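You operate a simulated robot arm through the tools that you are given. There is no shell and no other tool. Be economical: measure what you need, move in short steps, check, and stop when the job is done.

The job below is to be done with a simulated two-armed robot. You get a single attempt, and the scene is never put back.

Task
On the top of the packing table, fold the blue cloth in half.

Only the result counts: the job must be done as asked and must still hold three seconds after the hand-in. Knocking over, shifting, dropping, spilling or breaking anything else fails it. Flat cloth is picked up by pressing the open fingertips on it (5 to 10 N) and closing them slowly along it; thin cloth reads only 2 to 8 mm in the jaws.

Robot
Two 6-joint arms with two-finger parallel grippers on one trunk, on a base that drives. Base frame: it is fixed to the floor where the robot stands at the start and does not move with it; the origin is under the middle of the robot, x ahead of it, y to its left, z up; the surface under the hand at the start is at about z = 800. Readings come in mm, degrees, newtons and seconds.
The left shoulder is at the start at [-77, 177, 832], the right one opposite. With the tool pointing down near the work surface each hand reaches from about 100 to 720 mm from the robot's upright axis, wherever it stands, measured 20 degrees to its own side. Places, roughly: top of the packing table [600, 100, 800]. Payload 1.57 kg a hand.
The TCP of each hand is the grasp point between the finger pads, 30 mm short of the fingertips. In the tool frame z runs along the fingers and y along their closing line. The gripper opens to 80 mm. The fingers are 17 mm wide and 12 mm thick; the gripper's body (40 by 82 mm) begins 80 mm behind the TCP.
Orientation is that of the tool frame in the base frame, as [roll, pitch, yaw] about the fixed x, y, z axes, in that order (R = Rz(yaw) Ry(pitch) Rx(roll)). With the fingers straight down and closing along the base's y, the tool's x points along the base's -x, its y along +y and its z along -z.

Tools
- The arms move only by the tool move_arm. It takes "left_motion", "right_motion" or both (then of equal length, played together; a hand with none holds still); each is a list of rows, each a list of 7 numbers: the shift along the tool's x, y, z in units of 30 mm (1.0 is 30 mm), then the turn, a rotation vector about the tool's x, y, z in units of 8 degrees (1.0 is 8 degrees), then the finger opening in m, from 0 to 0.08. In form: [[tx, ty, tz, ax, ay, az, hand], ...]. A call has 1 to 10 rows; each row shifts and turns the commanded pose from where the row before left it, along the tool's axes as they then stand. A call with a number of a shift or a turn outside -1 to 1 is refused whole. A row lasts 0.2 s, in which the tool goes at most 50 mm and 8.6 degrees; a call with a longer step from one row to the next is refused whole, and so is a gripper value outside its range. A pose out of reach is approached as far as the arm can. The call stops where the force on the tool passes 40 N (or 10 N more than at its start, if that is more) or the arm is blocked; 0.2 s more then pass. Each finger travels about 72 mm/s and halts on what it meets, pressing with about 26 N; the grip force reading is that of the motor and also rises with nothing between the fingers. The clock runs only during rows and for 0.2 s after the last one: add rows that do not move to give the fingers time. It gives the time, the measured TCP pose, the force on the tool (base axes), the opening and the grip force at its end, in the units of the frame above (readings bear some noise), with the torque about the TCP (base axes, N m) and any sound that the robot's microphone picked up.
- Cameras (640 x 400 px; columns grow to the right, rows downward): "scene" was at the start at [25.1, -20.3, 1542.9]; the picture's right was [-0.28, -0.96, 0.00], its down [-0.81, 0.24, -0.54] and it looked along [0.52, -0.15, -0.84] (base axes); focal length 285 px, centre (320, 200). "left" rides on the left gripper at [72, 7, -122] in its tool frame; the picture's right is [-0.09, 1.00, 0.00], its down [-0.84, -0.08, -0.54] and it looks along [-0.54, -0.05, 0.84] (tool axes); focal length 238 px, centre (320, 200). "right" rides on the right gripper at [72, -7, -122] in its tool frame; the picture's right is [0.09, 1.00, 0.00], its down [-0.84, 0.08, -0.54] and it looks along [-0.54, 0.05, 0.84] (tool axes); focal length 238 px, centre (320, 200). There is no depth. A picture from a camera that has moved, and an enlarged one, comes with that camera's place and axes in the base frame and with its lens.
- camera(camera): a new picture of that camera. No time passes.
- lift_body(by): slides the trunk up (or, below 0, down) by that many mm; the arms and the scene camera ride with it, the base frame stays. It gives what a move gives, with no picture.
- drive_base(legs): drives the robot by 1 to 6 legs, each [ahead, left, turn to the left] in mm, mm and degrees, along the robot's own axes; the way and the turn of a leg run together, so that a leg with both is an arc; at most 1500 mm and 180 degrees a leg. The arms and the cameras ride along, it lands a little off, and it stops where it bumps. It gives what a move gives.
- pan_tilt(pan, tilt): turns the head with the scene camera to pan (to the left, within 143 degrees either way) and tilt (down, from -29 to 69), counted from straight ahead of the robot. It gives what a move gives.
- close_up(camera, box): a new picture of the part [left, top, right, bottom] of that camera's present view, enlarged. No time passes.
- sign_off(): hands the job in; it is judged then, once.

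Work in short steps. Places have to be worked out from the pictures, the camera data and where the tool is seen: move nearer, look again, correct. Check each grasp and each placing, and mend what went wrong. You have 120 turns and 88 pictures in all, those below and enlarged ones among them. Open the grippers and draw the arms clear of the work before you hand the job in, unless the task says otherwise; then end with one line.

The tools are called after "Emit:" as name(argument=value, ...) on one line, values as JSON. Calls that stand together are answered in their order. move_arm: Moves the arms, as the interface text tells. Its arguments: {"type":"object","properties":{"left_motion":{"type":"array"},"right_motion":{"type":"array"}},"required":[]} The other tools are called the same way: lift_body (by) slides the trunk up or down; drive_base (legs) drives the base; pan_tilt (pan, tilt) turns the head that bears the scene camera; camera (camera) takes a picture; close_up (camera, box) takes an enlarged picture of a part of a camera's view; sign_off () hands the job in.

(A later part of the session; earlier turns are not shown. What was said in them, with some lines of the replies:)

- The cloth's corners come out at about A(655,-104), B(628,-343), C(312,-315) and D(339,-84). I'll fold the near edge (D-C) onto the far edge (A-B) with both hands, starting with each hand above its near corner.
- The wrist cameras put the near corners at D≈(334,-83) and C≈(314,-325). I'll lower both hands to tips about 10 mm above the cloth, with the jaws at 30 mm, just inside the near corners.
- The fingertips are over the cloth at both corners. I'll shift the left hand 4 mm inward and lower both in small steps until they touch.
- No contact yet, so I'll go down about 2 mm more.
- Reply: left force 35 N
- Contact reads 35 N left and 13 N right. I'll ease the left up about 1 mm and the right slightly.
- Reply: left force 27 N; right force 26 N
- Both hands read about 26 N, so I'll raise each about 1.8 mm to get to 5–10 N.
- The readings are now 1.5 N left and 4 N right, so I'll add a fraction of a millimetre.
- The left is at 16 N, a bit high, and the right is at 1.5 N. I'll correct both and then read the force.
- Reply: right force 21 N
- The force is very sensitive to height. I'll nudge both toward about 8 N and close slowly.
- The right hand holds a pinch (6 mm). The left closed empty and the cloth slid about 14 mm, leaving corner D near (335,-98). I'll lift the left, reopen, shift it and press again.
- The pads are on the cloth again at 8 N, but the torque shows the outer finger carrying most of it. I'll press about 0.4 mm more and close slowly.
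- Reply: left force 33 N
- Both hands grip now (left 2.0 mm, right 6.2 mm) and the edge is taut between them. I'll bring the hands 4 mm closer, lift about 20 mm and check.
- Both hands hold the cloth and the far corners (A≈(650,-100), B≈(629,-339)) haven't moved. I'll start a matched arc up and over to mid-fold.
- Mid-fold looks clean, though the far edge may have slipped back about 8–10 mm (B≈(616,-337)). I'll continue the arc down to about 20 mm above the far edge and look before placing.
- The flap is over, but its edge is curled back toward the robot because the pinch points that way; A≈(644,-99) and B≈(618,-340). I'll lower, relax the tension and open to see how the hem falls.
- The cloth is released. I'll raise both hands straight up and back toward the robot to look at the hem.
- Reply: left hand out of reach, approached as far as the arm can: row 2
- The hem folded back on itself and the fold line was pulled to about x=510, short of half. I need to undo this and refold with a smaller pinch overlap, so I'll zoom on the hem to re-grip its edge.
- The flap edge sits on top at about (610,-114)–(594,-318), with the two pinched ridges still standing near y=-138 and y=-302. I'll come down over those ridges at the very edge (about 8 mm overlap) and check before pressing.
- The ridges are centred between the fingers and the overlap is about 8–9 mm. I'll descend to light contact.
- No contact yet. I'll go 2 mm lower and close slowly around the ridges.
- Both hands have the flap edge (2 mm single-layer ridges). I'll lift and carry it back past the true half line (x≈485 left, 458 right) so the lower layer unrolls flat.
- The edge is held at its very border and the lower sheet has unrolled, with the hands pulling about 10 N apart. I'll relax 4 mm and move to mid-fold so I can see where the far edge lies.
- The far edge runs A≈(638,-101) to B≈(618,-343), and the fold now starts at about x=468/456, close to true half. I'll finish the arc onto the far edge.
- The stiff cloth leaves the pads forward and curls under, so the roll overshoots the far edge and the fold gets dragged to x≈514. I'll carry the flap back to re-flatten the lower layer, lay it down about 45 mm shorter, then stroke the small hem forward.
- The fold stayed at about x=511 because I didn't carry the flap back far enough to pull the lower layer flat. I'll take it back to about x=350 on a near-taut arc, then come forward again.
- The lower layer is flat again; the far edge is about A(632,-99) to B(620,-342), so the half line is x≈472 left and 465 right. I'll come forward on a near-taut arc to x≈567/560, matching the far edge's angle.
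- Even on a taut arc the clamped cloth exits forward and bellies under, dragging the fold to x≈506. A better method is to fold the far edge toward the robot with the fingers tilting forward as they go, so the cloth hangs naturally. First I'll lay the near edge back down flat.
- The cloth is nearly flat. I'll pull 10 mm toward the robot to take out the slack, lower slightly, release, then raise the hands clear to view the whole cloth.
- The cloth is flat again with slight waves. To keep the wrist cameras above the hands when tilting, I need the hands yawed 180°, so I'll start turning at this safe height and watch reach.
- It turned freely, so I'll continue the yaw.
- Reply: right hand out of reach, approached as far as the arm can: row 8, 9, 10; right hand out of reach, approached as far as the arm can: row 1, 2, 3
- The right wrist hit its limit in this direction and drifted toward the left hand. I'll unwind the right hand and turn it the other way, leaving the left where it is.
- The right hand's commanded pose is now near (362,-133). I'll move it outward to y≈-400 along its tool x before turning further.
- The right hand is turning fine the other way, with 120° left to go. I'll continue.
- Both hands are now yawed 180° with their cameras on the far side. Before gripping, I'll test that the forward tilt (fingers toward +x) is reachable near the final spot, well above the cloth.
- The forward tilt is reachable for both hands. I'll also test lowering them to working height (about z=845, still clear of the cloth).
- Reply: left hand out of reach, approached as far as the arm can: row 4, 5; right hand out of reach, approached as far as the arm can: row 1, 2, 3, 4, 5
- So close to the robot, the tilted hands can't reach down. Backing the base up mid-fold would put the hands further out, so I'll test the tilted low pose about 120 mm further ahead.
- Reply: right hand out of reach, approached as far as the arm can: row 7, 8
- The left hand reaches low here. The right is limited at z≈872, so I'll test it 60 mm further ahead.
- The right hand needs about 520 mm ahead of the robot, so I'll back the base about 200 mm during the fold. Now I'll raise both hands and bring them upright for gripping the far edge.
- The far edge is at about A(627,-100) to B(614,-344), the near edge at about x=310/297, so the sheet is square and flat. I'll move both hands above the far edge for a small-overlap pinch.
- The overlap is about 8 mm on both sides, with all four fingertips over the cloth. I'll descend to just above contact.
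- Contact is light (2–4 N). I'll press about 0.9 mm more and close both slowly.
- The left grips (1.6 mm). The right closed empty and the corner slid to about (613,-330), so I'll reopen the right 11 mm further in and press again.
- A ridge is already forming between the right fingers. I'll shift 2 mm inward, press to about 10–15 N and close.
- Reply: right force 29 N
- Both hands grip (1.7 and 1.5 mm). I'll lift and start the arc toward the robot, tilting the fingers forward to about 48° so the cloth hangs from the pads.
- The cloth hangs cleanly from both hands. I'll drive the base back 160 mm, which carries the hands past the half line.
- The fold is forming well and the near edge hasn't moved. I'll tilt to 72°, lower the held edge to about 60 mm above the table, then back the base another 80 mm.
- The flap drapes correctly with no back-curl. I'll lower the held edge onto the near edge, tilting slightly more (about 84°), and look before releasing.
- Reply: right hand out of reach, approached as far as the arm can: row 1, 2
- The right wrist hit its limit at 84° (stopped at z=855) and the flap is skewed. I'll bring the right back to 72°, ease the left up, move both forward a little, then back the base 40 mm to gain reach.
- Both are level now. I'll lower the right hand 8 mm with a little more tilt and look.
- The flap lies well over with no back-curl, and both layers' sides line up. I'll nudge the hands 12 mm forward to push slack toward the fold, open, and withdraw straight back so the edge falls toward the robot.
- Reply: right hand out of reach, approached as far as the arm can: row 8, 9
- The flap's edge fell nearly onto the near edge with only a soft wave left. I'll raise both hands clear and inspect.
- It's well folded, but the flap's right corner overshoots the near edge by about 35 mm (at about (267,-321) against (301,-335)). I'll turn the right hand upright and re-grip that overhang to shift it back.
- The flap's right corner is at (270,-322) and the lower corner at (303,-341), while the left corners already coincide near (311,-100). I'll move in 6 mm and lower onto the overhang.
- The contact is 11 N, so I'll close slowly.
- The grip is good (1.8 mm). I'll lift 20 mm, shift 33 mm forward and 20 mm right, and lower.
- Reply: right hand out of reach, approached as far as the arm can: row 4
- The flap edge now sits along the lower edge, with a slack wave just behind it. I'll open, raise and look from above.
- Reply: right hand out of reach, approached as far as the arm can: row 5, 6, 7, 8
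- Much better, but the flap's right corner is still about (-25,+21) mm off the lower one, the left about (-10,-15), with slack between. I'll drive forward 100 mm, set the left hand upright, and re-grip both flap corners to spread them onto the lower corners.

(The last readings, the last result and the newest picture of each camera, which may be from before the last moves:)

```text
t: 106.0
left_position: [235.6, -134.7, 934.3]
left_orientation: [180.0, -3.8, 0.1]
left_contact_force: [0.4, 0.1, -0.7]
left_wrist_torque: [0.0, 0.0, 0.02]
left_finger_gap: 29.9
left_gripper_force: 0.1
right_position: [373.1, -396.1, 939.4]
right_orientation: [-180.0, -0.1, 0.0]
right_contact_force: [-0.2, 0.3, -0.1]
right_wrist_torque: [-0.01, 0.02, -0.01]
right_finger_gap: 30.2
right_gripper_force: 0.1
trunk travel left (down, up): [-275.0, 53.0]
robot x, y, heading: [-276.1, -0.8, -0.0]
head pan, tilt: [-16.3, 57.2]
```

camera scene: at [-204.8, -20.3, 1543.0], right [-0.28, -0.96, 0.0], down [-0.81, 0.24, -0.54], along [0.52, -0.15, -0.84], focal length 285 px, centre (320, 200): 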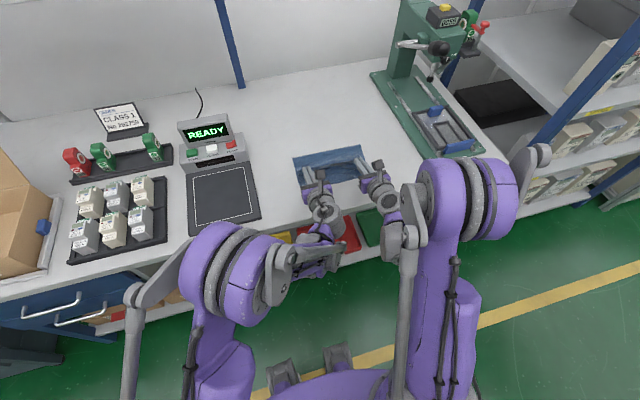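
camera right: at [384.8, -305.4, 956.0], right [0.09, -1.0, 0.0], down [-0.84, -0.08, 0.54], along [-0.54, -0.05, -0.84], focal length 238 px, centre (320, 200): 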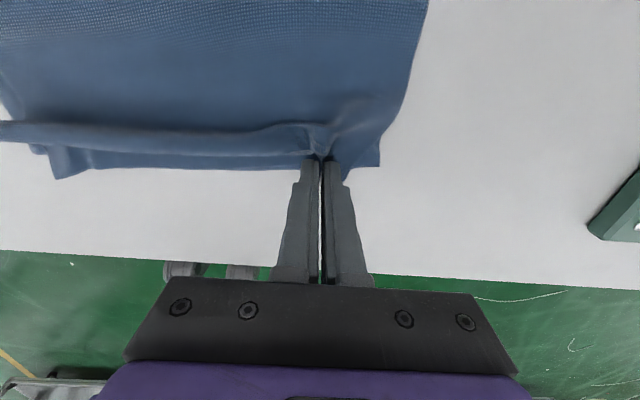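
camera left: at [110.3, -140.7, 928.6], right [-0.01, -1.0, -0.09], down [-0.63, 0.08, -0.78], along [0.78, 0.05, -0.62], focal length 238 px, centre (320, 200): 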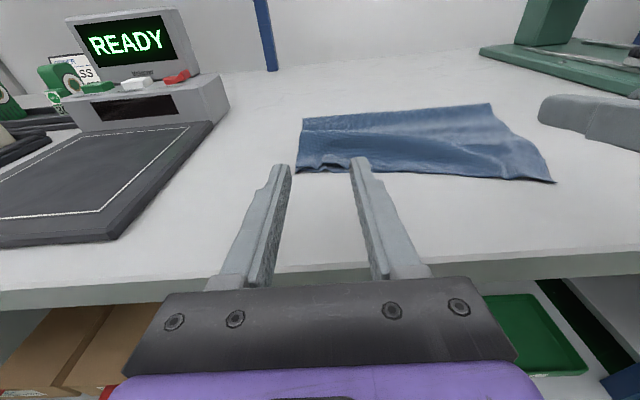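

I'll move both hands above the flap's near corners.

Emit:
move_arm(left_motion=[[0.6, 0.21, 0.5, 0, -0.47, 0, 0.03], [0.6, 0.21, 0.7, 0, 0, 0, 0.03], [0.6, 0.21, 0.7, 0, 0, 0, 0.03], [0.6, 0.21, 0.7, 0, 0, 0, 0.03], [0, 0, 0, 0, 0, 0, 0.03]], right_motion=[[-0.56, -0.71, 0.5, 0, 0, 0, 0.03], [-0.56, -0.71, 0.7, 0, 0, 0, 0.03], [-0.56, -0.71, 0.7, 0, 0, 0, 0.03], [-0.56, -0.71, 0.8, 0, 0, 0, 0.03], [0, 0, 0, 0, 0, 0, 0.03]])

Emit:
camera(camera="left")

Emit:
camera(camera="right")

```text
t: 107.2
left_position: [309.0, -159.3, 857.2]
left_orientation: [180.0, -0.3, 0.0]
left_contact_force: [0.3, 0.6, -0.3]
left_wrist_torque: [0.03, 0.02, 0.02]
left_finger_gap: 30.0
left_gripper_force: 0.0
right_position: [303.6, -311.1, 857.8]
right_orientation: [-179.9, 0.0, 0.1]
right_contact_force: [0.3, 1.2, -0.6]
right_wrist_torque: [0.02, -0.03, 0.0]
right_finger_gap: 30.2
right_gripper_force: 0.0
trunk travel left (down, up): [-275.0, 53.0]
robot x, y, heading: [-270.8, 2.8, -0.2]
head pan, tilt: [-16.3, 57.2]
```

```text
10 pictures are left
camera left: at [379.7, -165.6, 980.1], right [-0.09, -1.0, 0.0], down [-0.84, 0.08, 0.54], along [-0.54, 0.05, -0.84], focal length 238 px, centre (320, 200)
```

left: 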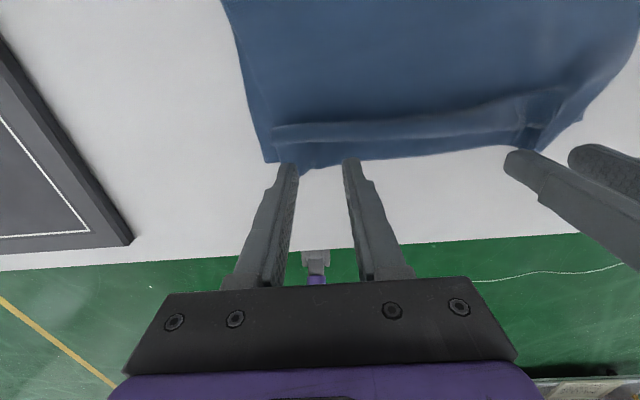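

```text
9 pictures are left
camera right: at [375.7, -305.2, 979.2], right [0.09, -1.0, 0.0], down [-0.84, -0.08, 0.54], along [-0.54, -0.05, -0.84], focal length 238 px, centre (320, 200)
```

right: 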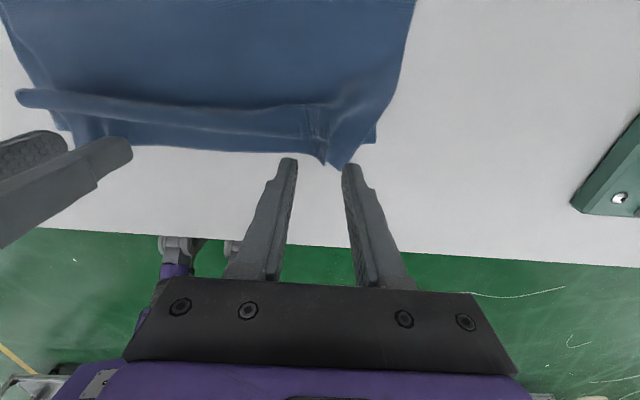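

Measured: flap-left (296,-144) against lower-left (305,-114), and flap-right (294,-333) against lower-right (320,-354). I'll position on the overhanging flap only, then lower.

Emit:
move_arm(left_motion=[[-0.3, 0.5, 0.2, 0, 0, 0, 0.03], [0, 0, 0.4, 0, 0, 0, 0.03], [0, 0, 0.25, 0, 0, 0, 0.03], [0, 0, 0.03, 0, 0, 0, 0.03], [0, 0, 0, 0, 0, 0, 0.03]], right_motion=[[-0.19, 0.23, 0.2, 0, 0, 0, 0.03], [0, 0, 0.4, 0, 0, 0, 0.03], [0, 0, 0.25, 0, 0, 0, 0.03], [0, 0, 0.03, 0, 0, 0, 0.03], [0, 0, 0, 0, 0, 0, 0.03]])

```text
t: 108.4
left_position: [299.1, -174.8, 832.5]
left_orientation: [180.0, -0.4, 0.0]
left_contact_force: [2.7, -0.4, 10.0]
left_wrist_torque: [0.02, -0.14, 0.0]
left_finger_gap: 29.9
left_gripper_force: 0.1
right_position: [298.8, -319.0, 832.7]
right_orientation: [180.0, 0.0, 0.0]
right_contact_force: [1.2, 0.6, 0.2]
right_wrist_torque: [-0.03, -0.01, 0.01]
right_finger_gap: 30.1
right_gripper_force: 0.1
trunk travel left (down, up): [-275.0, 53.0]
robot x, y, heading: [-274.4, 4.6, 0.2]
head pan, tilt: [-16.3, 57.2]
```

The left contact is 10 N. The right just straddles its ridge, so I'll lower it 1.5 mm and close both slowly.

Emit:
move_arm(left_motion=[[0, 0, 0.01, 0, 0, 0, 0.03], [0, 0, 0, 0, 0, 0, 0.028], [0, 0, 0, 0, 0, 0, 0.024], [0, 0, 0, 0, 0, 0, 0.02], [0, 0, 0, 0, 0, 0, 0.016], [0, 0, 0, 0, 0, 0, 0.012], [0, 0, 0, 0, 0, 0, 0.008], [0, 0, 0, 0, 0, 0, 0.004], [0, 0, 0, 0, 0, 0, 0], [0, 0, 0, 0, 0, 0, 0]], right_motion=[[0, 0, 0.05, 0, 0, 0, 0.03], [0, 0, 0, 0, 0, 0, 0.028], [0, 0, 0, 0, 0, 0, 0.024], [0, 0, 0, 0, 0, 0, 0.02], [0, 0, 0, 0, 0, 0, 0.016], [0, 0, 0, 0, 0, 0, 0.012], [0, 0, 0, 0, 0, 0, 0.008], [0, 0, 0, 0, 0, 0, 0.004], [0, 0, 0, 0, 0, 0, 0], [0, 0, 0, 0, 0, 0, 0]])

Emit:
close_up(camera="left", box=[200, 60, 600, 220])

```text
t: 110.6
left_position: [299.5, -175.5, 831.4]
left_orientation: [179.8, -0.3, 0.0]
left_contact_force: [0.4, -4.9, 12.0]
left_wrist_torque: [-0.09, -0.1, -0.03]
left_finger_gap: 1.7
left_gripper_force: 23.0
right_position: [298.8, -318.3, 831.2]
right_orientation: [180.0, -0.1, 0.0]
right_contact_force: [-0.1, 3.4, 9.2]
right_wrist_torque: [0.11, -0.08, 0.03]
right_finger_gap: 1.7
right_gripper_force: 23.2
trunk travel left (down, up): [-275.0, 53.0]
robot x, y, heading: [-276.3, 0.5, 0.1]
head pan, tilt: [-16.3, 57.2]
```

```text
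1.60 times, centred on (400, 140) of left
camera zoom: at [369.6, -181.0, 954.2], right [-0.09, -1.0, 0.0], down [-0.84, 0.08, 0.54], along [-0.53, 0.05, -0.84], focal length 381 px, centre (192, 296)
```

zoom: 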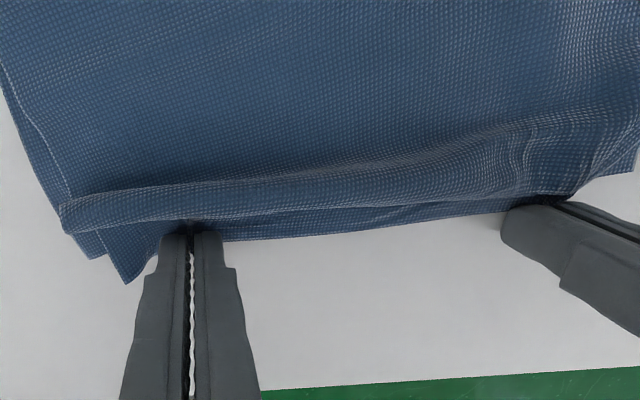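

Both flap corners are gripped again and their centre matches the lower layer's, so only a forward shift is needed. I'll lift 10 mm, move left +14 and right +24 mm, then lower to contact and open slowly while touching, so the pinched gathers spread out.

Emit:
move_arm(left_motion=[[0, 0, -0.33, 0, 0, 0, 0], [0.23, 0, 0, 0, 0, 0, 0], [0.24, 0, 0, 0, 0, 0, 0], [0, 0, 0.3, 0, 0, 0, 0], [0, 0, 0.03, 0, 0, 0, 0.008], [0, 0, 0, 0, 0, 0, 0.018], [0, 0, 0, 0, 0, 0, 0.03], [0, 0, 0, 0, 0, 0, 0.042], [0, 0, 0, 0, 0, 0, 0.054], [0, 0, 0, 0, 0, 0, 0.06]], right_motion=[[0, 0, -0.33, 0, 0, 0, 0], [0.4, 0, 0, 0, 0, 0, 0], [0.4, 0, 0, 0, 0, 0, 0], [0, 0, 0.3, 0, 0, 0, 0], [0, 0, 0.03, 0, 0, 0, 0.008], [0, 0, 0, 0, 0, 0, 0.018], [0, 0, 0, 0, 0, 0, 0.03], [0, 0, 0, 0, 0, 0, 0.042], [0, 0, 0, 0, 0, 0, 0.054], [0, 0, 0, 0, 0, 0, 0.06]])

Emit:
camera(camera="left")

```text
t: 112.8
left_position: [312.8, -174.9, 832.0]
left_orientation: [-180.0, -0.4, 0.1]
left_contact_force: [-0.1, -0.8, 1.1]
left_wrist_torque: [0.04, 0.01, -0.03]
left_finger_gap: 59.6
left_gripper_force: 0.1
right_position: [322.3, -317.8, 831.3]
right_orientation: [-180.0, -0.1, 0.0]
right_contact_force: [-0.1, -5.0, 23.5]
right_wrist_torque: [0.61, -0.12, -0.06]
right_finger_gap: 55.9
right_gripper_force: 0.0
trunk travel left (down, up): [-275.0, 53.0]
robot x, y, heading: [-277.0, 0.0, 0.3]
head pan, tilt: [-16.3, 57.2]
```

```text
7 pictures are left
camera left: at [383.6, -180.8, 954.6], right [-0.09, -1.0, 0.0], down [-0.84, 0.08, 0.54], along [-0.53, 0.05, -0.84], focal length 238 px, centre (320, 200)
```

left: 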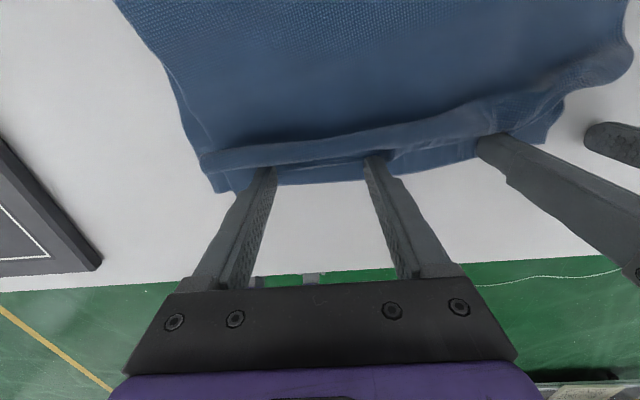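

The edges now coincide, with the slack in a wave just behind the fingertips. I'll raise the tips to skim about 4–5 mm above the table and sweep the wave slowly toward the fold with all four fingers.

Emit:
move_arm(left_motion=[[0, 0, -0.13, 0, 0, 0, 0.06], [0.5, 0, 0, 0, 0, 0, 0.06], [0.5, 0, 0, 0, 0, 0, 0.06], [0.5, 0, 0, 0, 0, 0, 0.06], [0.5, 0, 0, 0, 0, 0, 0.06], [0.5, 0, 0, 0, 0, 0, 0.06], [0.5, 0, 0, 0, 0, 0, 0.06], [0.3, 0, 0, 0, 0, 0, 0.06]], right_motion=[[0, 0, -0.18, 0, 0, 0, 0.06], [0.5, 0, 0, 0, 0, 0, 0.06], [0.5, 0, 0, 0, 0, 0, 0.06], [0.5, 0, 0, 0, 0, 0, 0.06], [0.5, 0, 0, 0, 0, 0, 0.06], [0.5, 0, 0, 0, 0, 0, 0.06], [0.5, 0, 0, 0, 0, 0, 0.06], [0.5, 0, 0, 0, 0, 0, 0.06]])

Emit:
close_up(camera="scene", box=[250, 80, 430, 195])

```text
t: 114.6
left_position: [350.3, -156.7, 832.0]
left_orientation: [-180.0, -0.4, 0.0]
left_contact_force: [-0.4, -2.3, 11.5]
left_wrist_torque: [0.22, -0.01, 0.03]
left_finger_gap: 58.8
left_gripper_force: 0.1
left hand out of reach, approached as far as the arm can: row 4, 5, 6, 7, 8
right_position: [413.1, -318.7, 836.3]
right_orientation: [-180.0, -0.1, 0.0]
right_contact_force: [0.3, -0.1, -0.1]
right_wrist_torque: [0.0, 0.03, -0.02]
right_finger_gap: 59.9
right_gripper_force: 0.0
right hand out of reach, approached as far as the arm can: row 8
trunk travel left (down, up): [-275.0, 53.0]
robot x, y, heading: [-275.4, 0.6, -0.1]
head pan, tilt: [-16.3, 57.2]
```

```text
3.48 times, centred on (340, 138) of scene
camera zoom: at [-249.7, -20.0, 1543.1], right [-0.28, -0.96, 0.0], down [-0.81, 0.24, -0.54], along [0.52, -0.15, -0.84], focal length 992 px, centre (250, 417)
```

zoom: 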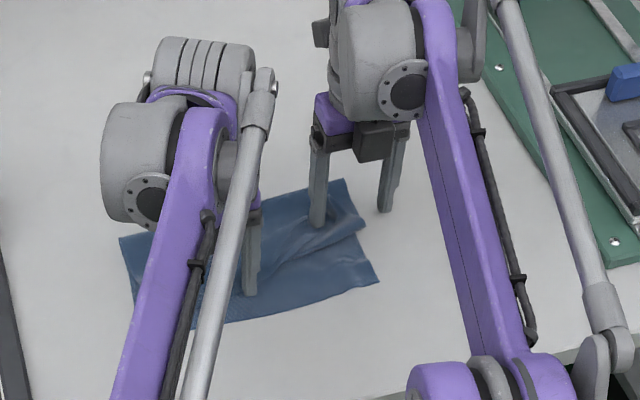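

The left ran out of reach at x=350, while the right swept to 413. I'll lift both hands, drive the base 120 mm forward for reach, pull the hands aside and look.

Emit:
move_arm(left_motion=[[-0.3, 0, -0.7, 0, 0, 0, 0.06], [-0.5, 0, -1, 0, 0, 0, 0.06], [-0.8, 0, -0.6, 0, 0, 0, 0.06], [-1, -0.5, -0.3, 0, 0, 0, 0.06], [-1, -1, 0, 0, 0, 0, 0.06], [-0.5, -1, 0, 0, 0, 0, 0.06]], right_motion=[[-0.3, 0, -0.7, 0, 0, 0, 0.06], [-0.5, 0, -1, 0, 0, 0, 0.06], [-0.8, 0, -0.6, 0, 0, 0, 0.06], [-1, 0.5, -0.3, 0, 0, 0, 0.06], [-1, 1, 0, 0, 0, 0, 0.06], [-0.5, 1, 0, 0, 0, 0, 0.06]])

Emit:
drive_base(legs=[[120, 0, 0]])

Emit:
close_up(camera="scene", box=[250, 105, 430, 220])

```text
t: 116.0
left_position: [224.3, -82.6, 908.4]
left_orientation: [-180.0, -0.3, 0.1]
left_contact_force: [-0.4, 0.1, 0.2]
left_wrist_torque: [0.01, 0.03, 0.0]
left_finger_gap: 59.8
left_gripper_force: 0.1
right_position: [288.9, -393.4, 914.3]
right_orientation: [-180.0, -0.1, 0.0]
right_contact_force: [0.4, 0.0, 0.1]
right_wrist_torque: [0.01, 0.0, 0.0]
right_finger_gap: 60.1
right_gripper_force: 0.0
trunk travel left (down, up): [-275.0, 53.0]
robot x, y, heading: [-270.4, 0.9, 0.0]
head pan, tilt: [-16.3, 57.2]
```

```text
t: 117.3
left_position: [344.6, -81.5, 906.6]
left_orientation: [180.0, -0.2, 0.0]
left_contact_force: [0.4, -0.1, -0.1]
left_wrist_torque: [0.01, -0.01, 0.03]
left_finger_gap: 59.9
left_gripper_force: 0.0
right_position: [408.1, -393.3, 913.3]
right_orientation: [180.0, -0.1, 0.0]
right_contact_force: [-0.5, -0.8, 0.0]
right_wrist_torque: [0.02, 0.0, -0.02]
right_finger_gap: 59.8
right_gripper_force: 0.1
trunk travel left (down, up): [-275.0, 53.0]
robot x, y, heading: [-156.0, 4.2, 0.2]
head pan, tilt: [-16.3, 57.2]
```

```text
3.48 times, centred on (340, 162) of scene
camera zoom: at [-129.5, -20.1, 1542.8], right [-0.28, -0.96, 0.0], down [-0.81, 0.24, -0.54], along [0.52, -0.15, -0.84], focal length 992 px, centre (250, 330)
```

zoom: 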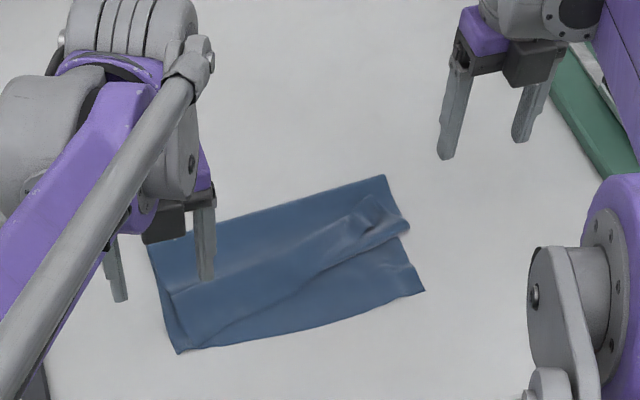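

I need to tell whether the diagonal line is just a wave or the flap's edge dragged forward on the right, so I'll take a tighter view.

Emit:
close_up(camera="scene", box=[290, 150, 375, 208])

```text
6.90 times, centred on (332, 179) of scene
camera zoom: at [-129.5, -20.1, 1542.8], right [-0.28, -0.96, 0.0], down [-0.81, 0.24, -0.54], along [0.52, -0.15, -0.84], focal length 1966 px, centre (234, 345)
```

zoom: 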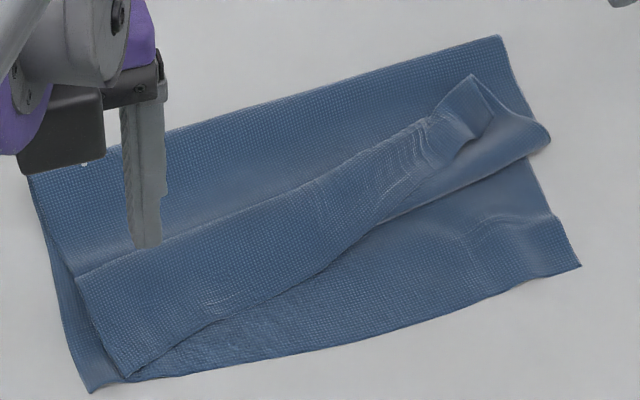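

The sweep flipped the flap's hem forward, so its edge now lies from about (382,-93) to (439,-305) on top. I'll re-grip that edge and carry it back to the near edge with the tilted-finger release that worked before, with no more sweeping.

Emit:
move_arm(left_motion=[[0.36, 0.35, 0.2, 0, 0, 0, 0.03], [0.36, 0.35, 0.4, 0, 0, 0, 0.03], [0.36, 0.35, 0.5, 0, 0, 0, 0.03], [0.36, 0.35, 0.5, 0, 0, 0, 0.03], [0, 0, 0, 0, 0, 0, 0.03]], right_motion=[[0.17, -0.97, 0.2, 0, 0, 0, 0.03], [0.17, -0.97, 0.3, 0, 0, 0, 0.03], [0.17, -0.97, 0.5, 0, 0, 0, 0.03], [0.17, -0.97, 0.6, 0, 0, 0, 0.03], [0, 0, 0, 0, 0, 0, 0.03]])

Emit:
camera(camera="left")

Emit:
camera(camera="right")

```text
t: 118.5
left_position: [387.6, -124.6, 859.8]
left_orientation: [180.0, -0.2, 0.0]
left_contact_force: [0.0, 0.4, -0.1]
left_wrist_torque: [0.03, -0.02, 0.02]
left_finger_gap: 29.9
left_gripper_force: 0.2
right_position: [428.3, -275.3, 866.7]
right_orientation: [180.0, 0.0, 0.1]
right_contact_force: [-0.3, 0.5, 0.7]
right_wrist_torque: [0.01, -0.04, -0.04]
right_finger_gap: 30.0
right_gripper_force: 0.0
trunk travel left (down, up): [-275.0, 53.0]
robot x, y, heading: [-155.5, 3.2, 0.2]
head pan, tilt: [-16.3, 57.2]
```

```text
3 pictures are left
camera left: at [458.4, -132.4, 982.4], right [-0.09, -1.0, 0.0], down [-0.84, 0.08, 0.54], along [-0.54, 0.05, -0.84], focal length 238 px, centre (320, 200)
```

left: 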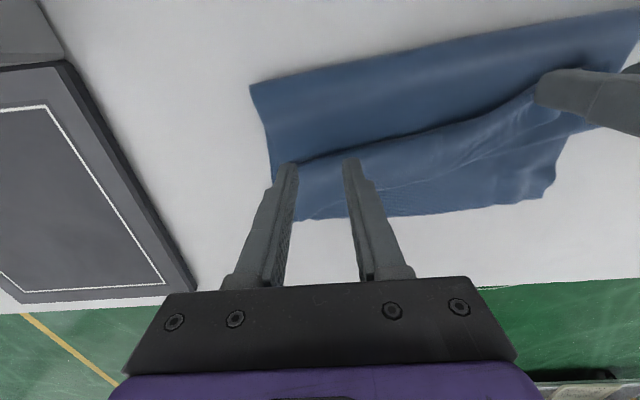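

```text
2 pictures are left
camera right: at [500.2, -270.6, 987.6], right [0.09, -1.0, 0.0], down [-0.84, -0.08, 0.54], along [-0.54, -0.05, -0.84], focal length 238 px, centre (320, 200)
```

right: 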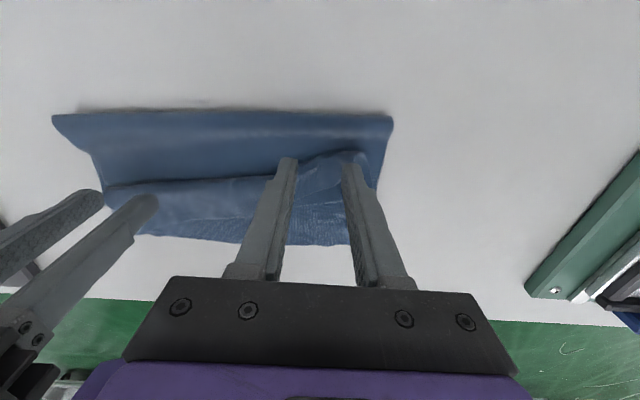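

Two pictures remain, so I'll rely on readings. The flap edge is at x≈386 (left, y=-126) and x≈425 (right, y=-278). I'll shift in slightly and descend gently.

Emit:
move_arm(left_motion=[[-0.12, 0.1, 0.4, 0, 0, 0, 0.03], [0, 0, 0.3, 0, 0, 0, 0.03], [0, 0, 0.13, 0, 0, 0, 0.03], [0, 0, 0, 0, 0, 0, 0.03]], right_motion=[[-0.2, 0, 0.4, 0, 0, 0, 0.03], [0, 0, 0.3, 0, 0, 0, 0.03], [0, 0, 0.3, 0, 0, 0, 0.03], [0, 0, 0, 0, 0, 0, 0.03]])

```text
t: 119.5
left_position: [384.1, -128.9, 835.0]
left_orientation: [-180.0, -0.3, 0.0]
left_contact_force: [-0.3, -0.2, 0.4]
left_wrist_torque: [0.0, -0.02, 0.02]
left_finger_gap: 30.1
left_gripper_force: 0.1
right_position: [422.4, -276.2, 835.4]
right_orientation: [180.0, 0.1, 0.1]
right_contact_force: [0.7, -0.3, 0.4]
right_wrist_torque: [0.02, 0.0, 0.01]
right_finger_gap: 29.9
right_gripper_force: 0.1
trunk travel left (down, up): [-275.0, 53.0]
robot x, y, heading: [-156.5, 2.7, -0.2]
head pan, tilt: [-16.3, 57.2]
```

Emit:
move_arm(left_motion=[[0, 0, 0.05, 0, 0, 0, 0.03], [0, 0, 0.04, 0, 0, 0, 0.03], [0, 0, 0, 0, 0, 0, 0.03]], right_motion=[[0, 0, 0.05, 0, 0, 0, 0.03], [0, 0, 0.04, 0, 0, 0, 0.03], [0, 0, 0, 0, 0, 0, 0.03]])

```text
t: 120.3
left_position: [384.8, -128.1, 833.0]
left_orientation: [180.0, -0.3, 0.0]
left_contact_force: [0.6, -0.3, 5.8]
left_wrist_torque: [0.07, 0.01, 0.02]
left_finger_gap: 30.3
left_gripper_force: 0.9
right_position: [423.7, -276.6, 834.2]
right_orientation: [-179.9, 0.0, 0.0]
right_contact_force: [0.1, -0.2, 0.9]
right_wrist_torque: [0.03, 0.04, -0.03]
right_finger_gap: 30.1
right_gripper_force: 0.0
trunk travel left (down, up): [-275.0, 53.0]
robot x, y, heading: [-155.4, -0.3, 0.1]
head pan, tilt: [-16.3, 57.2]
```

The left is at 6 N and the right at 1 N. I'll press both a little more and close slowly.

Emit:
move_arm(left_motion=[[0, 0, 0.015, 0, 0, 0, 0.03], [0, 0, 0, 0, 0, 0, 0.028], [0, 0, 0, 0, 0, 0, 0.024], [0, 0, 0, 0, 0, 0, 0.02], [0, 0, 0, 0, 0, 0, 0.016], [0, 0, 0, 0, 0, 0, 0.012], [0, 0, 0, 0, 0, 0, 0.008], [0, 0, 0, 0, 0, 0, 0.004], [0, 0, 0, 0, 0, 0, 0], [0, 0, 0, 0, 0, 0, 0]], right_motion=[[0, 0, 0.045, 0, 0, 0, 0.03], [0, 0, 0, 0, 0, 0, 0.028], [0, 0, 0, 0, 0, 0, 0.024], [0, 0, 0, 0, 0, 0, 0.02], [0, 0, 0, 0, 0, 0, 0.016], [0, 0, 0, 0, 0, 0, 0.012], [0, 0, 0, 0, 0, 0, 0.008], [0, 0, 0, 0, 0, 0, 0.004], [0, 0, 0, 0, 0, 0, 0], [0, 0, 0, 0, 0, 0, 0]])

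```text
t: 122.5
left_position: [383.3, -127.1, 832.8]
left_orientation: [-180.0, -0.4, 0.0]
left_contact_force: [0.3, -0.9, 7.5]
left_wrist_torque: [0.0, 0.05, 0.0]
left_finger_gap: 2.1
left_gripper_force: 23.8
right_position: [422.3, -275.9, 832.9]
right_orientation: [-179.9, 0.0, 0.0]
right_contact_force: [-0.1, 1.4, 2.6]
right_wrist_torque: [0.03, -0.01, 0.01]
right_finger_gap: 2.2
right_gripper_force: 24.3
trunk travel left (down, up): [-275.0, 53.0]
robot x, y, heading: [-153.9, -1.8, -0.1]
head pan, tilt: [-16.3, 57.2]
```

Both hands hold the flap edge again (about 2 mm). I'll lift 50 mm, centre over the lower layer and tilt the fingers forward to 72°.

Emit:
move_arm(left_motion=[[0.2, 0.17, -0.83, 0, 0, 0, 0], [0.2, 0.17, -0.83, 0, 0, 0, 0], [0, 0, 0, 0, 1, 0, 0], [0, 0, 0, 0, 1, 0, 0], [0, 0, 0, 0, 1, 0, 0], [0, 0, 0, 0, 1, 0, 0], [0, 0, 0, 0, 1, 0, 0], [0, 0, 0, 0, 1, 0, 0], [0, 0, 0, 0, 1, 0, 0], [0, 0, 0, 0, 1, 0, 0]], right_motion=[[-0.37, 0.17, -0.83, 0, 0, 0, 0], [-0.37, 0.17, -0.83, 0, 0, 0, 0], [0, 0, 0, 0, 1, 0, 0], [0, 0, 0, 0, 1, 0, 0], [0, 0, 0, 0, 1, 0, 0], [0, 0, 0, 0, 1, 0, 0], [0, 0, 0, 0, 1, 0, 0], [0, 0, 0, 0, 1, 0, 0], [0, 0, 0, 0, 1, 0, 0], [0, 0, 0, 0, 1, 0, 0]])

Emit:
move_arm(left_motion=[[0, 0, 0, 0, 1, 0, 0], [0, 0, 0, 0, 0, 0, 0]], right_motion=[[0, 0, 0, 0, 1, 0, 0], [0, 0, 0, 0, 0, 0, 0]])

```text
t: 124.7
left_position: [395.0, -139.0, 881.7]
left_orientation: [179.8, -64.4, 0.1]
left_contact_force: [0.6, -0.5, -0.8]
left_wrist_torque: [0.0, 0.01, 0.01]
left_finger_gap: 2.3
left_gripper_force: 23.8
right_position: [401.5, -285.9, 882.3]
right_orientation: [180.0, -64.1, 0.1]
right_contact_force: [0.7, -0.2, -0.1]
right_wrist_torque: [-0.02, 0.0, -0.01]
right_finger_gap: 1.9
right_gripper_force: 23.8
trunk travel left (down, up): [-275.0, 53.0]
robot x, y, heading: [-153.8, 0.5, 0.1]
head pan, tilt: [-16.3, 57.2]
```

```text
t: 125.3
left_position: [396.4, -139.2, 881.9]
left_orientation: [179.8, -72.3, 0.2]
left_contact_force: [-0.3, -0.1, -0.2]
left_wrist_torque: [0.0, 0.0, -0.03]
left_finger_gap: 2.3
left_gripper_force: 23.8
right_position: [400.7, -286.3, 882.5]
right_orientation: [179.9, -72.1, 0.0]
right_contact_force: [-0.9, 0.4, 0.5]
right_wrist_torque: [-0.01, 0.01, 0.01]
right_finger_gap: 1.9
right_gripper_force: 23.6
trunk travel left (down, up): [-275.0, 53.0]
robot x, y, heading: [-156.8, 3.4, -0.0]
head pan, tilt: [-16.3, 57.2]
```

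Still gripped. I'll back the base 75 mm to bring the edge over the near edge.

Emit:
drive_base(legs=[[-75, 0, 0]])

Emit:
move_arm(left_motion=[[-0.72, -0.1, 0.2, 0, 0.5, 0, 0], [-0.74, -0.1, 0.15, 0, 0.5, 0, 0], [0, 0, 0, 0, 0, 0, 0]], right_motion=[[-0.69, 0.1, 0.3, 0, 0, 0, 0], [-0.69, 0.1, 0.3, 0, 0, 0, 0], [0, 0, 0, 0, 0, 0, 0]])

Emit:
camera(camera="scene")

```text
t: 126.3
left_position: [321.5, -137.6, 882.2]
left_orientation: [179.9, -72.4, 0.1]
left_contact_force: [-0.1, -0.7, -0.1]
left_wrist_torque: [-0.01, -0.03, 0.0]
left_finger_gap: 2.1
left_gripper_force: 23.5
right_position: [326.0, -286.6, 881.7]
right_orientation: [-180.0, -72.0, 0.1]
right_contact_force: [-0.8, -0.3, 0.4]
right_wrist_torque: [0.05, 0.0, 0.0]
right_finger_gap: 2.0
right_gripper_force: 24.3
trunk travel left (down, up): [-275.0, 53.0]
robot x, y, heading: [-226.9, 1.0, 0.2]
head pan, tilt: [-16.3, 57.2]
```

```text
t: 127.1
left_position: [319.5, -131.9, 837.1]
left_orientation: [179.6, -80.3, 0.2]
left_contact_force: [-0.2, -6.8, 0.1]
left_wrist_torque: [-0.06, 0.02, -0.23]
left_finger_gap: 2.2
left_gripper_force: 23.4
right_position: [330.2, -292.4, 837.0]
right_orientation: [180.0, -72.0, 0.0]
right_contact_force: [-0.4, 6.6, 0.3]
right_wrist_torque: [0.15, -0.02, 0.16]
right_finger_gap: 2.1
right_gripper_force: 23.6
trunk travel left (down, up): [-275.0, 53.0]
robot x, y, heading: [-226.7, -1.1, 0.1]
head pan, tilt: [-16.3, 57.2]
```

```text
1 pictures are left
camera scene: at [-204.3, -19.9, 1543.0], right [-0.28, -0.96, 0.0], down [-0.81, 0.24, -0.54], along [0.52, -0.15, -0.84], focal length 285 px, centre (320, 200)
```

scene: 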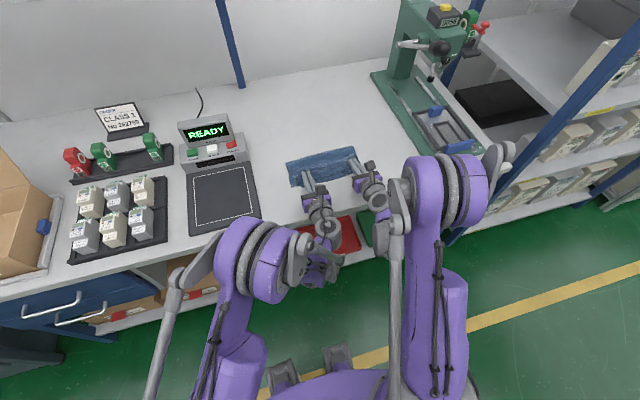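

The flap is positioned with both hands level and the edge about 25 mm inside the near edge, which lets it fall onto it. I'll open slowly, let it fall, withdraw backward, then raise clear.

Emit:
move_arm(left_motion=[[0, 0.08, 0, 0, 0, 0, 0], [0, 0, 0, 0, 0, 0, 0.01], [0, 0, 0, 0, 0, 0, 0.025], [0, 0, 0, 0, 0, 0, 0.04], [0, 0, 0, 0, 0, 0, 0.04], [0, 0, -0.7, 0, 0, 0, 0.04], [0, 0, -0.8, 0, 0, 0, 0.04], [0.3, 0, -0.3, 0, 0, 0, 0.04], [1, 0, 0, 0, 0, 0, 0.04], [1, 0, 0, 0, 0, 0, 0.04]], right_motion=[[0, -0.08, 0, 0, 0, 0, 0], [0, 0, 0, 0, 0, 0, 0.01], [0, 0, 0, 0, 0, 0, 0.025], [0, 0, 0, 0, 0, 0, 0.04], [0, 0, 0, 0, 0, 0, 0.04], [0, 0, -0.7, 0, 0, 0, 0.04], [0, 0, -0.8, 0, 0, 0, 0.04], [0.3, 0, -0.3, 0, 0, 0, 0.04], [1, 0, 0, 0, 0, 0, 0.04], [1, 0, 0, 0, 0, 0, 0.04]])

Emit:
drive_base(legs=[[-120, 0, 0]])

Emit:
close_up(camera="scene", box=[250, 80, 410, 180])

```text
t: 129.3
left_position: [278.3, -133.7, 913.7]
left_orientation: [179.9, -80.3, 0.3]
left_contact_force: [-0.6, -0.4, 0.0]
left_wrist_torque: [0.01, 0.0, 0.0]
left_finger_gap: 40.1
left_gripper_force: 0.1
right_position: [301.5, -291.1, 920.3]
right_orientation: [179.9, -71.9, 0.1]
right_contact_force: [0.6, -1.3, 0.6]
right_wrist_torque: [0.02, 0.0, 0.04]
right_finger_gap: 40.1
right_gripper_force: 0.1
trunk travel left (down, up): [-275.0, 53.0]
robot x, y, heading: [-233.2, -3.1, 0.0]
head pan, tilt: [-16.3, 57.2]
```

```text
t: 130.6
left_position: [159.6, -133.7, 914.2]
left_orientation: [180.0, -80.3, 0.1]
left_contact_force: [-0.4, 0.5, 0.9]
left_wrist_torque: [-0.05, 0.01, 0.0]
left_finger_gap: 39.9
left_gripper_force: 0.0
right_position: [182.8, -290.2, 919.5]
right_orientation: [-180.0, -72.0, 0.0]
right_contact_force: [-0.2, -0.3, 0.8]
right_wrist_torque: [-0.01, 0.0, -0.04]
right_finger_gap: 39.9
right_gripper_force: 0.1
trunk travel left (down, up): [-275.0, 53.0]
robot x, y, heading: [-349.1, 1.4, 0.1]
head pan, tilt: [-16.3, 57.2]
```

```text
4.00 times, centred on (330, 130) of scene
camera zoom: at [-323.4, -20.3, 1543.0], right [-0.28, -0.96, 0.0], down [-0.81, 0.24, -0.54], along [0.52, -0.15, -0.84], focal length 1140 px, centre (280, 480)
```

zoom: 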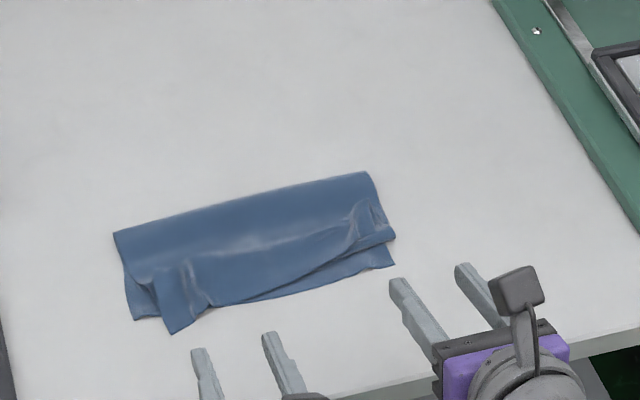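

No pictures are left, and the last view shows the flap twisted: its left corner overshoots by about 24 mm, the right falls short by about 29 mm, and the fold is short. Positions are known, so I'll redo the placement by readings: hands upright, drive forward, and re-grip the two standing ridges (y≈-134 and -292).

Emit:
move_arm(left_motion=[[0, 0, 0, 0, -1, 0, 0.03], [0, 0, 0, 0, -1, 0, 0.03], [0, 0, 0, 0, -1, 0, 0.03], [0, 0, 0, 0, -1, 0, 0.03], [0, 0, 0, 0, -1, 0, 0.03], [0, 0, 0, 0, -1, 0, 0.03], [0, 0, 0, 0, -1, 0, 0.03], [0, 0, 0, 0, -1, 0, 0.03], [0, 0, 0, 0, -1, 0, 0.03], [0, 0, 0, 0, -1, 0, 0.03]], right_motion=[[0, 0, 0, 0, -1, 0, 0.03], [0, 0, 0, 0, -1, 0, 0.03], [0, 0, 0, 0, -1, 0, 0.03], [0, 0, 0, 0, -1, 0, 0.03], [0, 0, 0, 0, -1, 0, 0.03], [0, 0, 0, 0, -1, 0, 0.03], [0, 0, 0, 0, -1, 0, 0.03], [0, 0, 0, 0, -1, 0, 0.03], [0, 0, 0, 0, -1, 0, 0.03], [0, 0, 0, 0, 0, 0, 0.03]])

Emit:
drive_base(legs=[[200, 0, 0]])

```text
t: 132.8
left_position: [158.2, -132.3, 914.8]
left_orientation: [179.9, -0.1, 0.0]
left_contact_force: [-0.5, 0.3, -0.9]
left_wrist_torque: [0.01, 0.02, -0.01]
left_finger_gap: 30.0
left_gripper_force: 0.1
right_position: [181.8, -290.5, 919.0]
right_orientation: [180.0, 0.1, 0.0]
right_contact_force: [-0.1, -0.2, 0.1]
right_wrist_torque: [0.0, 0.01, 0.01]
right_finger_gap: 29.9
right_gripper_force: 0.0
trunk travel left (down, up): [-275.0, 53.0]
robot x, y, heading: [-350.0, 2.0, -0.1]
head pan, tilt: [-16.3, 57.2]
```

```text
t: 134.3
left_position: [356.9, -134.3, 914.5]
left_orientation: [180.0, -0.2, 0.1]
left_contact_force: [0.3, 0.5, 0.8]
left_wrist_torque: [-0.03, 0.01, 0.0]
left_finger_gap: 30.1
left_gripper_force: 0.0
right_position: [380.3, -290.9, 920.1]
right_orientation: [-180.0, 0.0, 0.1]
right_contact_force: [-0.8, -0.6, 0.1]
right_wrist_torque: [-0.03, 0.01, -0.01]
right_finger_gap: 30.0
right_gripper_force: 0.1
trunk travel left (down, up): [-275.0, 53.0]
robot x, y, heading: [-151.7, -0.2, 0.3]
head pan, tilt: [-16.3, 57.2]
```

I'll move down over the two ridges, stopping a few millimetres above the cloth.

Emit:
move_arm(left_motion=[[-0.456, 0, 0.7, 0, 0, 0, 0.03], [-0.456, 0, 0.9, 0, 0, 0, 0.03], [-0.456, 0, 0.9, 0, 0, 0, 0.03], [0, 0, 0.1, 0, 0, 0, 0.03], [0, 0, 0, 0, 0, 0, 0.03]], right_motion=[[-0.3, 0.02, 0.8, 0, 0, 0, 0.03], [-0.3, 0.02, 0.9, 0, 0, 0, 0.03], [-0.3, 0.02, 0.95, 0, 0, 0, 0.03], [0, 0, 0.1, 0, 0, 0, 0.03], [0, 0, 0, 0, 0, 0, 0.03]])

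Emit:
move_arm(left_motion=[[0, 0, 0.06, 0, 0, 0, 0.03], [0, 0, 0.04, 0, 0, 0, 0.03], [0, 0, 0, 0, 0, 0, 0.03]], right_motion=[[0, 0, 0.05, 0, 0, 0, 0.03], [0, 0, 0.03, 0, 0, 0, 0.03], [0, 0, 0, 0, 0, 0, 0.03]])

```text
t: 135.6
left_position: [316.2, -134.2, 834.8]
left_orientation: [179.9, -0.3, 0.1]
left_contact_force: [-0.2, 0.4, -0.1]
left_wrist_torque: [0.01, -0.04, -0.01]
left_finger_gap: 29.9
left_gripper_force: 0.1
right_position: [353.2, -291.0, 836.2]
right_orientation: [-180.0, 0.0, 0.1]
right_contact_force: [0.3, -0.3, -0.2]
right_wrist_torque: [0.05, 0.01, 0.0]
right_finger_gap: 29.9
right_gripper_force: 0.0
trunk travel left (down, up): [-275.0, 53.0]
robot x, y, heading: [-150.8, -3.3, 0.3]
head pan, tilt: [-16.3, 57.2]
```

```text
t: 136.3
left_position: [316.6, -134.1, 832.8]
left_orientation: [-180.0, -0.2, 0.1]
left_contact_force: [0.7, 0.5, -0.2]
left_wrist_torque: [0.04, -0.03, -0.03]
left_finger_gap: 29.8
left_gripper_force: 0.0
right_position: [353.2, -291.5, 835.5]
right_orientation: [-180.0, 0.1, 0.1]
right_contact_force: [-0.6, 0.5, 0.6]
right_wrist_torque: [0.02, -0.04, -0.02]
right_finger_gap: 30.1
right_gripper_force: 0.0
trunk travel left (down, up): [-275.0, 53.0]
robot x, y, heading: [-153.8, 4.1, -0.0]
head pan, tilt: [-16.3, 57.2]
```

No contact yet at z≈833–835, so I'll lower a little and close around the ridges.

Emit:
move_arm(left_motion=[[0, 0, 0.04, 0, 0, 0, 0.03], [0, 0, 0, 0, 0, 0, 0.028], [0, 0, 0, 0, 0, 0, 0.024], [0, 0, 0, 0, 0, 0, 0.02], [0, 0, 0, 0, 0, 0, 0.016], [0, 0, 0, 0, 0, 0, 0.012], [0, 0, 0, 0, 0, 0, 0.008], [0, 0, 0, 0, 0, 0, 0.004], [0, 0, 0, 0, 0, 0, 0], [0, 0, 0, 0, 0, 0, 0]], right_motion=[[0, 0, 0.06, 0, 0, 0, 0.03], [0, 0, 0, 0, 0, 0, 0.028], [0, 0, 0, 0, 0, 0, 0.024], [0, 0, 0, 0, 0, 0, 0.02], [0, 0, 0, 0, 0, 0, 0.016], [0, 0, 0, 0, 0, 0, 0.012], [0, 0, 0, 0, 0, 0, 0.008], [0, 0, 0, 0, 0, 0, 0.004], [0, 0, 0, 0, 0, 0, 0], [0, 0, 0, 0, 0, 0, 0]])

```text
t: 138.6
left_position: [315.4, -133.2, 831.0]
left_orientation: [-180.0, -0.2, 0.1]
left_contact_force: [0.9, -2.1, 0.4]
left_wrist_torque: [-0.07, -0.01, -0.02]
left_finger_gap: 1.9
left_gripper_force: 23.1
right_position: [353.2, -292.6, 832.8]
right_orientation: [-180.0, 0.1, 0.0]
right_contact_force: [-1.1, 1.2, 1.8]
right_wrist_torque: [0.06, 0.02, 0.0]
right_finger_gap: 2.8
right_gripper_force: 23.8
trunk travel left (down, up): [-275.0, 53.0]
robot x, y, heading: [-150.6, 4.3, 0.1]
head pan, tilt: [-16.3, 57.2]
```

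Both hold (1.9 and 2.8 mm) with the flap edge facing the robot, which is the natural direction for laying it down. I'll lift, drive forward 60 mm, and raise the edge above the true half line (x≈485) so the lower layer is drawn flat.

Emit:
move_arm(left_motion=[[0, 0, -0.6, 0, 0, 0, 0], [0, 0, -0.7, 0, 0, 0, 0], [0, 0, -0.7, 0, 0, 0, 0]], right_motion=[[0, 0, -0.6, 0, 0, 0, 0], [0, 0, -0.7, 0, 0, 0, 0], [0, 0, -0.7, 0, 0, 0, 0]])

Emit:
drive_base(legs=[[70, 0, 0]])

Emit:
move_arm(left_motion=[[0.65, -0.1, -0.64, 0, 0, 0, 0], [0.65, -0.1, -0.64, 0, 0, 0, 0], [0.65, -0.1, -0.64, 0, 0, 0, 0], [0.65, -0.1, -0.64, 0, 0, 0, 0], [0, 0, 0, 0, 0, 0, 0]], right_motion=[[0.33, -0.1, -0.625, 0, 0, 0, 0], [0.33, -0.1, -0.625, 0, 0, 0, 0], [0.33, -0.1, -0.625, 0, 0, 0, 0], [0.33, -0.1, -0.625, 0, 0, 0, 0], [0, 0, 0, 0, 0, 0, 0]])

```text
t: 139.3
left_position: [316.3, -132.2, 890.9]
left_orientation: [-180.0, -0.2, 0.1]
left_contact_force: [0.1, -1.4, -0.5]
left_wrist_torque: [-0.07, -0.04, -0.01]
left_finger_gap: 1.6
left_gripper_force: 23.9
right_position: [353.0, -292.1, 891.5]
right_orientation: [180.0, 0.0, 0.1]
right_contact_force: [-1.3, 2.5, 1.3]
right_wrist_torque: [0.03, 0.0, -0.01]
right_finger_gap: 2.6
right_gripper_force: 23.8
trunk travel left (down, up): [-275.0, 53.0]
robot x, y, heading: [-153.2, 1.6, 0.3]
head pan, tilt: [-16.3, 57.2]
```

```text
t: 140.4
left_position: [386.2, -133.3, 892.3]
left_orientation: [-180.0, -0.2, 0.2]
left_contact_force: [0.8, -2.8, 0.4]
left_wrist_torque: [-0.05, -0.01, 0.02]
left_finger_gap: 1.8
left_gripper_force: 23.3
right_position: [422.9, -291.7, 891.7]
right_orientation: [180.0, 0.0, 0.1]
right_contact_force: [0.7, 1.6, -0.6]
right_wrist_torque: [0.03, 0.03, 0.0]
right_finger_gap: 2.8
right_gripper_force: 24.0
trunk travel left (down, up): [-275.0, 53.0]
robot x, y, heading: [-82.0, -3.0, -0.1]
head pan, tilt: [-16.3, 57.2]
```

```text
t: 141.6
left_position: [462.3, -121.1, 969.5]
left_orientation: [180.0, -0.3, 0.1]
left_contact_force: [-1.0, -1.9, -0.2]
left_wrist_torque: [-0.08, 0.02, 0.0]
left_finger_gap: 1.9
left_gripper_force: 23.1
right_position: [461.7, -278.2, 967.3]
right_orientation: [-179.9, -0.1, 0.1]
right_contact_force: [0.9, 2.2, -1.0]
right_wrist_torque: [0.08, -0.04, -0.02]
right_finger_gap: 2.7
right_gripper_force: 23.8
trunk travel left (down, up): [-275.0, 53.0]
robot x, y, heading: [-81.5, -1.8, 0.2]
head pan, tilt: [-16.3, 57.2]
```

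The flap hangs straight above the half line. Now I'll lay it back toward the robot along a near-taut arc with the hands upright.

Emit:
move_arm(left_motion=[[-0.533, 0, 0.067, 0, 0, 0, 0], [-0.5, 0, 0.1, 0, 0, 0, 0], [-0.5, 0, 0.2, 0, 0, 0, 0], [-0.5, 0, 0.267, 0, 0, 0, 0], [-0.467, 0, 0.333, 0, 0, 0, 0], [-0.433, 0, 0.367, 0, 0, 0, 0], [-0.333, 0, 0.4, 0, 0, 0, 0], [-0.333, 0, 0.433, 0, 0, 0, 0], [-0.233, 0, 0.467, 0, 0, 0, 0], [-0.233, 0, 0.467, 0, 0, 0, 0]], right_motion=[[-0.533, 0, 0.067, 0, 0, 0, 0], [-0.5, 0, 0.1, 0, 0, 0, 0], [-0.5, 0, 0.2, 0, 0, 0, 0], [-0.5, 0, 0.267, 0, 0, 0, 0], [-0.467, 0, 0.333, 0, 0, 0, 0], [-0.433, 0, 0.367, 0, 0, 0, 0], [-0.333, 0, 0.4, 0, 0, 0, 0], [-0.333, 0, 0.433, 0, 0, 0, 0], [-0.233, 0, 0.467, 0, 0, 0, 0], [-0.233, 0, 0.467, 0, 0, 0, 0]])

Emit:
move_arm(left_motion=[[-0.133, 0, 0.467, 0, 0, 0, 0], [-0.133, 0, 0.467, 0, 0, 0, 0], [-0.067, 0, 0.333, 0, 0, 0, 0], [-0.03, 0, 0.05, 0, 0, 0, 0], [0, 0, 0, 0, 0, 0, 0]], right_motion=[[-0.133, 0, 0.467, 0, 0, 0, 0], [-0.133, 0, 0.467, 0, 0, 0, 0], [-0.067, 0, 0.3, 0, 0, 0, 0], [-0.03, 0, 0.05, 0, 0, 0, 0], [0, 0, 0, 0, 0, 0, 0]])

```text
t: 143.8
left_position: [340.8, -121.1, 875.5]
left_orientation: [-179.9, -0.3, 0.1]
left_contact_force: [0.1, -2.0, 0.1]
left_wrist_torque: [-0.08, 0.01, -0.01]
left_finger_gap: 1.7
left_gripper_force: 23.6
right_position: [341.4, -280.7, 874.0]
right_orientation: [179.9, 0.0, 0.1]
right_contact_force: [-0.3, 1.8, -0.5]
right_wrist_torque: [0.05, -0.01, -0.04]
right_finger_gap: 2.7
right_gripper_force: 24.0
trunk travel left (down, up): [-275.0, 53.0]
robot x, y, heading: [-81.6, -1.3, 0.0]
head pan, tilt: [-16.3, 57.2]
```

```text
t: 145.0
left_position: [330.8, -121.7, 836.3]
left_orientation: [180.0, -0.3, 0.1]
left_contact_force: [-0.4, -1.8, 0.1]
left_wrist_torque: [-0.07, 0.0, -0.03]
left_finger_gap: 1.7
left_gripper_force: 23.1
right_position: [329.0, -278.8, 836.6]
right_orientation: [-180.0, 0.0, 0.2]
right_contact_force: [1.3, 2.9, 7.1]
right_wrist_torque: [0.06, -0.02, -0.03]
right_finger_gap: 2.6
right_gripper_force: 23.5
trunk travel left (down, up): [-275.0, 53.0]
robot x, y, heading: [-83.0, 1.0, 0.1]
head pan, tilt: [-16.3, 57.2]
```

It's laid down at the near edge; the right touches at 7 N. I'll lower the left slightly, open both slowly to spread the gathers, then lift straight up and withdraw.

Emit:
move_arm(left_motion=[[0, 0, 0.1, 0, 0, 0, 0], [0, 0, 0, 0, 0, 0, 0.006], [0, 0, 0, 0, 0, 0, 0.014], [0, 0, 0, 0, 0, 0, 0.022], [0, 0, 0, 0, 0, 0, 0.032], [0, 0, 0, 0, 0, 0, 0.04], [0, 0, -0.3, 0, 0, 0, 0.04], [0, 0, -0.8, 0, 0, 0, 0.04], [0, 0, -1, 0, 0, 0, 0.04], [0, 0, -1, 0, 0, 0, 0.04]], right_motion=[[0, 0, 0, 0, 0, 0, 0], [0, 0, 0, 0, 0, 0, 0.006], [0, 0, 0, 0, 0, 0, 0.014], [0, 0, 0, 0, 0, 0, 0.022], [0, 0, 0, 0, 0, 0, 0.032], [0, 0, 0, 0, 0, 0, 0.04], [0, 0, -0.3, 0, 0, 0, 0.04], [0, 0, -0.8, 0, 0, 0, 0.04], [0, 0, -1, 0, 0, 0, 0.04], [0, 0, -1, 0, 0, 0, 0.04]])

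Emit:
drive_base(legs=[[-250, 0, 0]])

```text
t: 147.2
left_position: [330.7, -121.7, 927.0]
left_orientation: [179.9, -0.3, 0.2]
left_contact_force: [-0.1, 0.2, -0.4]
left_wrist_torque: [0.02, -0.02, 0.04]
left_finger_gap: 40.1
left_gripper_force: 0.1
right_position: [329.2, -280.0, 929.6]
right_orientation: [-179.9, 0.0, 0.2]
right_contact_force: [-0.6, 0.0, 0.2]
right_wrist_torque: [0.01, 0.01, -0.02]
right_finger_gap: 40.1
right_gripper_force: 0.0
trunk travel left (down, up): [-275.0, 53.0]
robot x, y, heading: [-84.2, -1.0, 0.3]
head pan, tilt: [-16.3, 57.2]
```

```text
t: 149.0
left_position: [81.7, -123.1, 926.9]
left_orientation: [-180.0, -0.3, 0.0]
left_contact_force: [-0.4, -0.1, -0.1]
left_wrist_torque: [0.02, 0.03, 0.01]
left_finger_gap: 39.9
left_gripper_force: 0.0
right_position: [81.5, -280.9, 928.7]
right_orientation: [-180.0, 0.0, -0.1]
right_contact_force: [-0.6, -0.3, -0.6]
right_wrist_torque: [-0.02, 0.01, -0.02]
right_finger_gap: 39.9
right_gripper_force: 0.1
trunk travel left (down, up): [-275.0, 53.0]
robot x, y, heading: [-331.0, 2.0, 0.1]
head pan, tilt: [-16.3, 57.2]
```

The grippers are open and both arms are clear of the cloth. Force and gap readings show the last lay-down went as planned, and with no pictures left I'm handing it in.

Emit:
sign_off()

```text
The job is handed in.
```

I handed in the blue cloth folded over on the packing table, far half laid toward the robot, but I had no pictures left to check the final lay-down, so I can't confirm the edges line up or that the fold is exactly in half.
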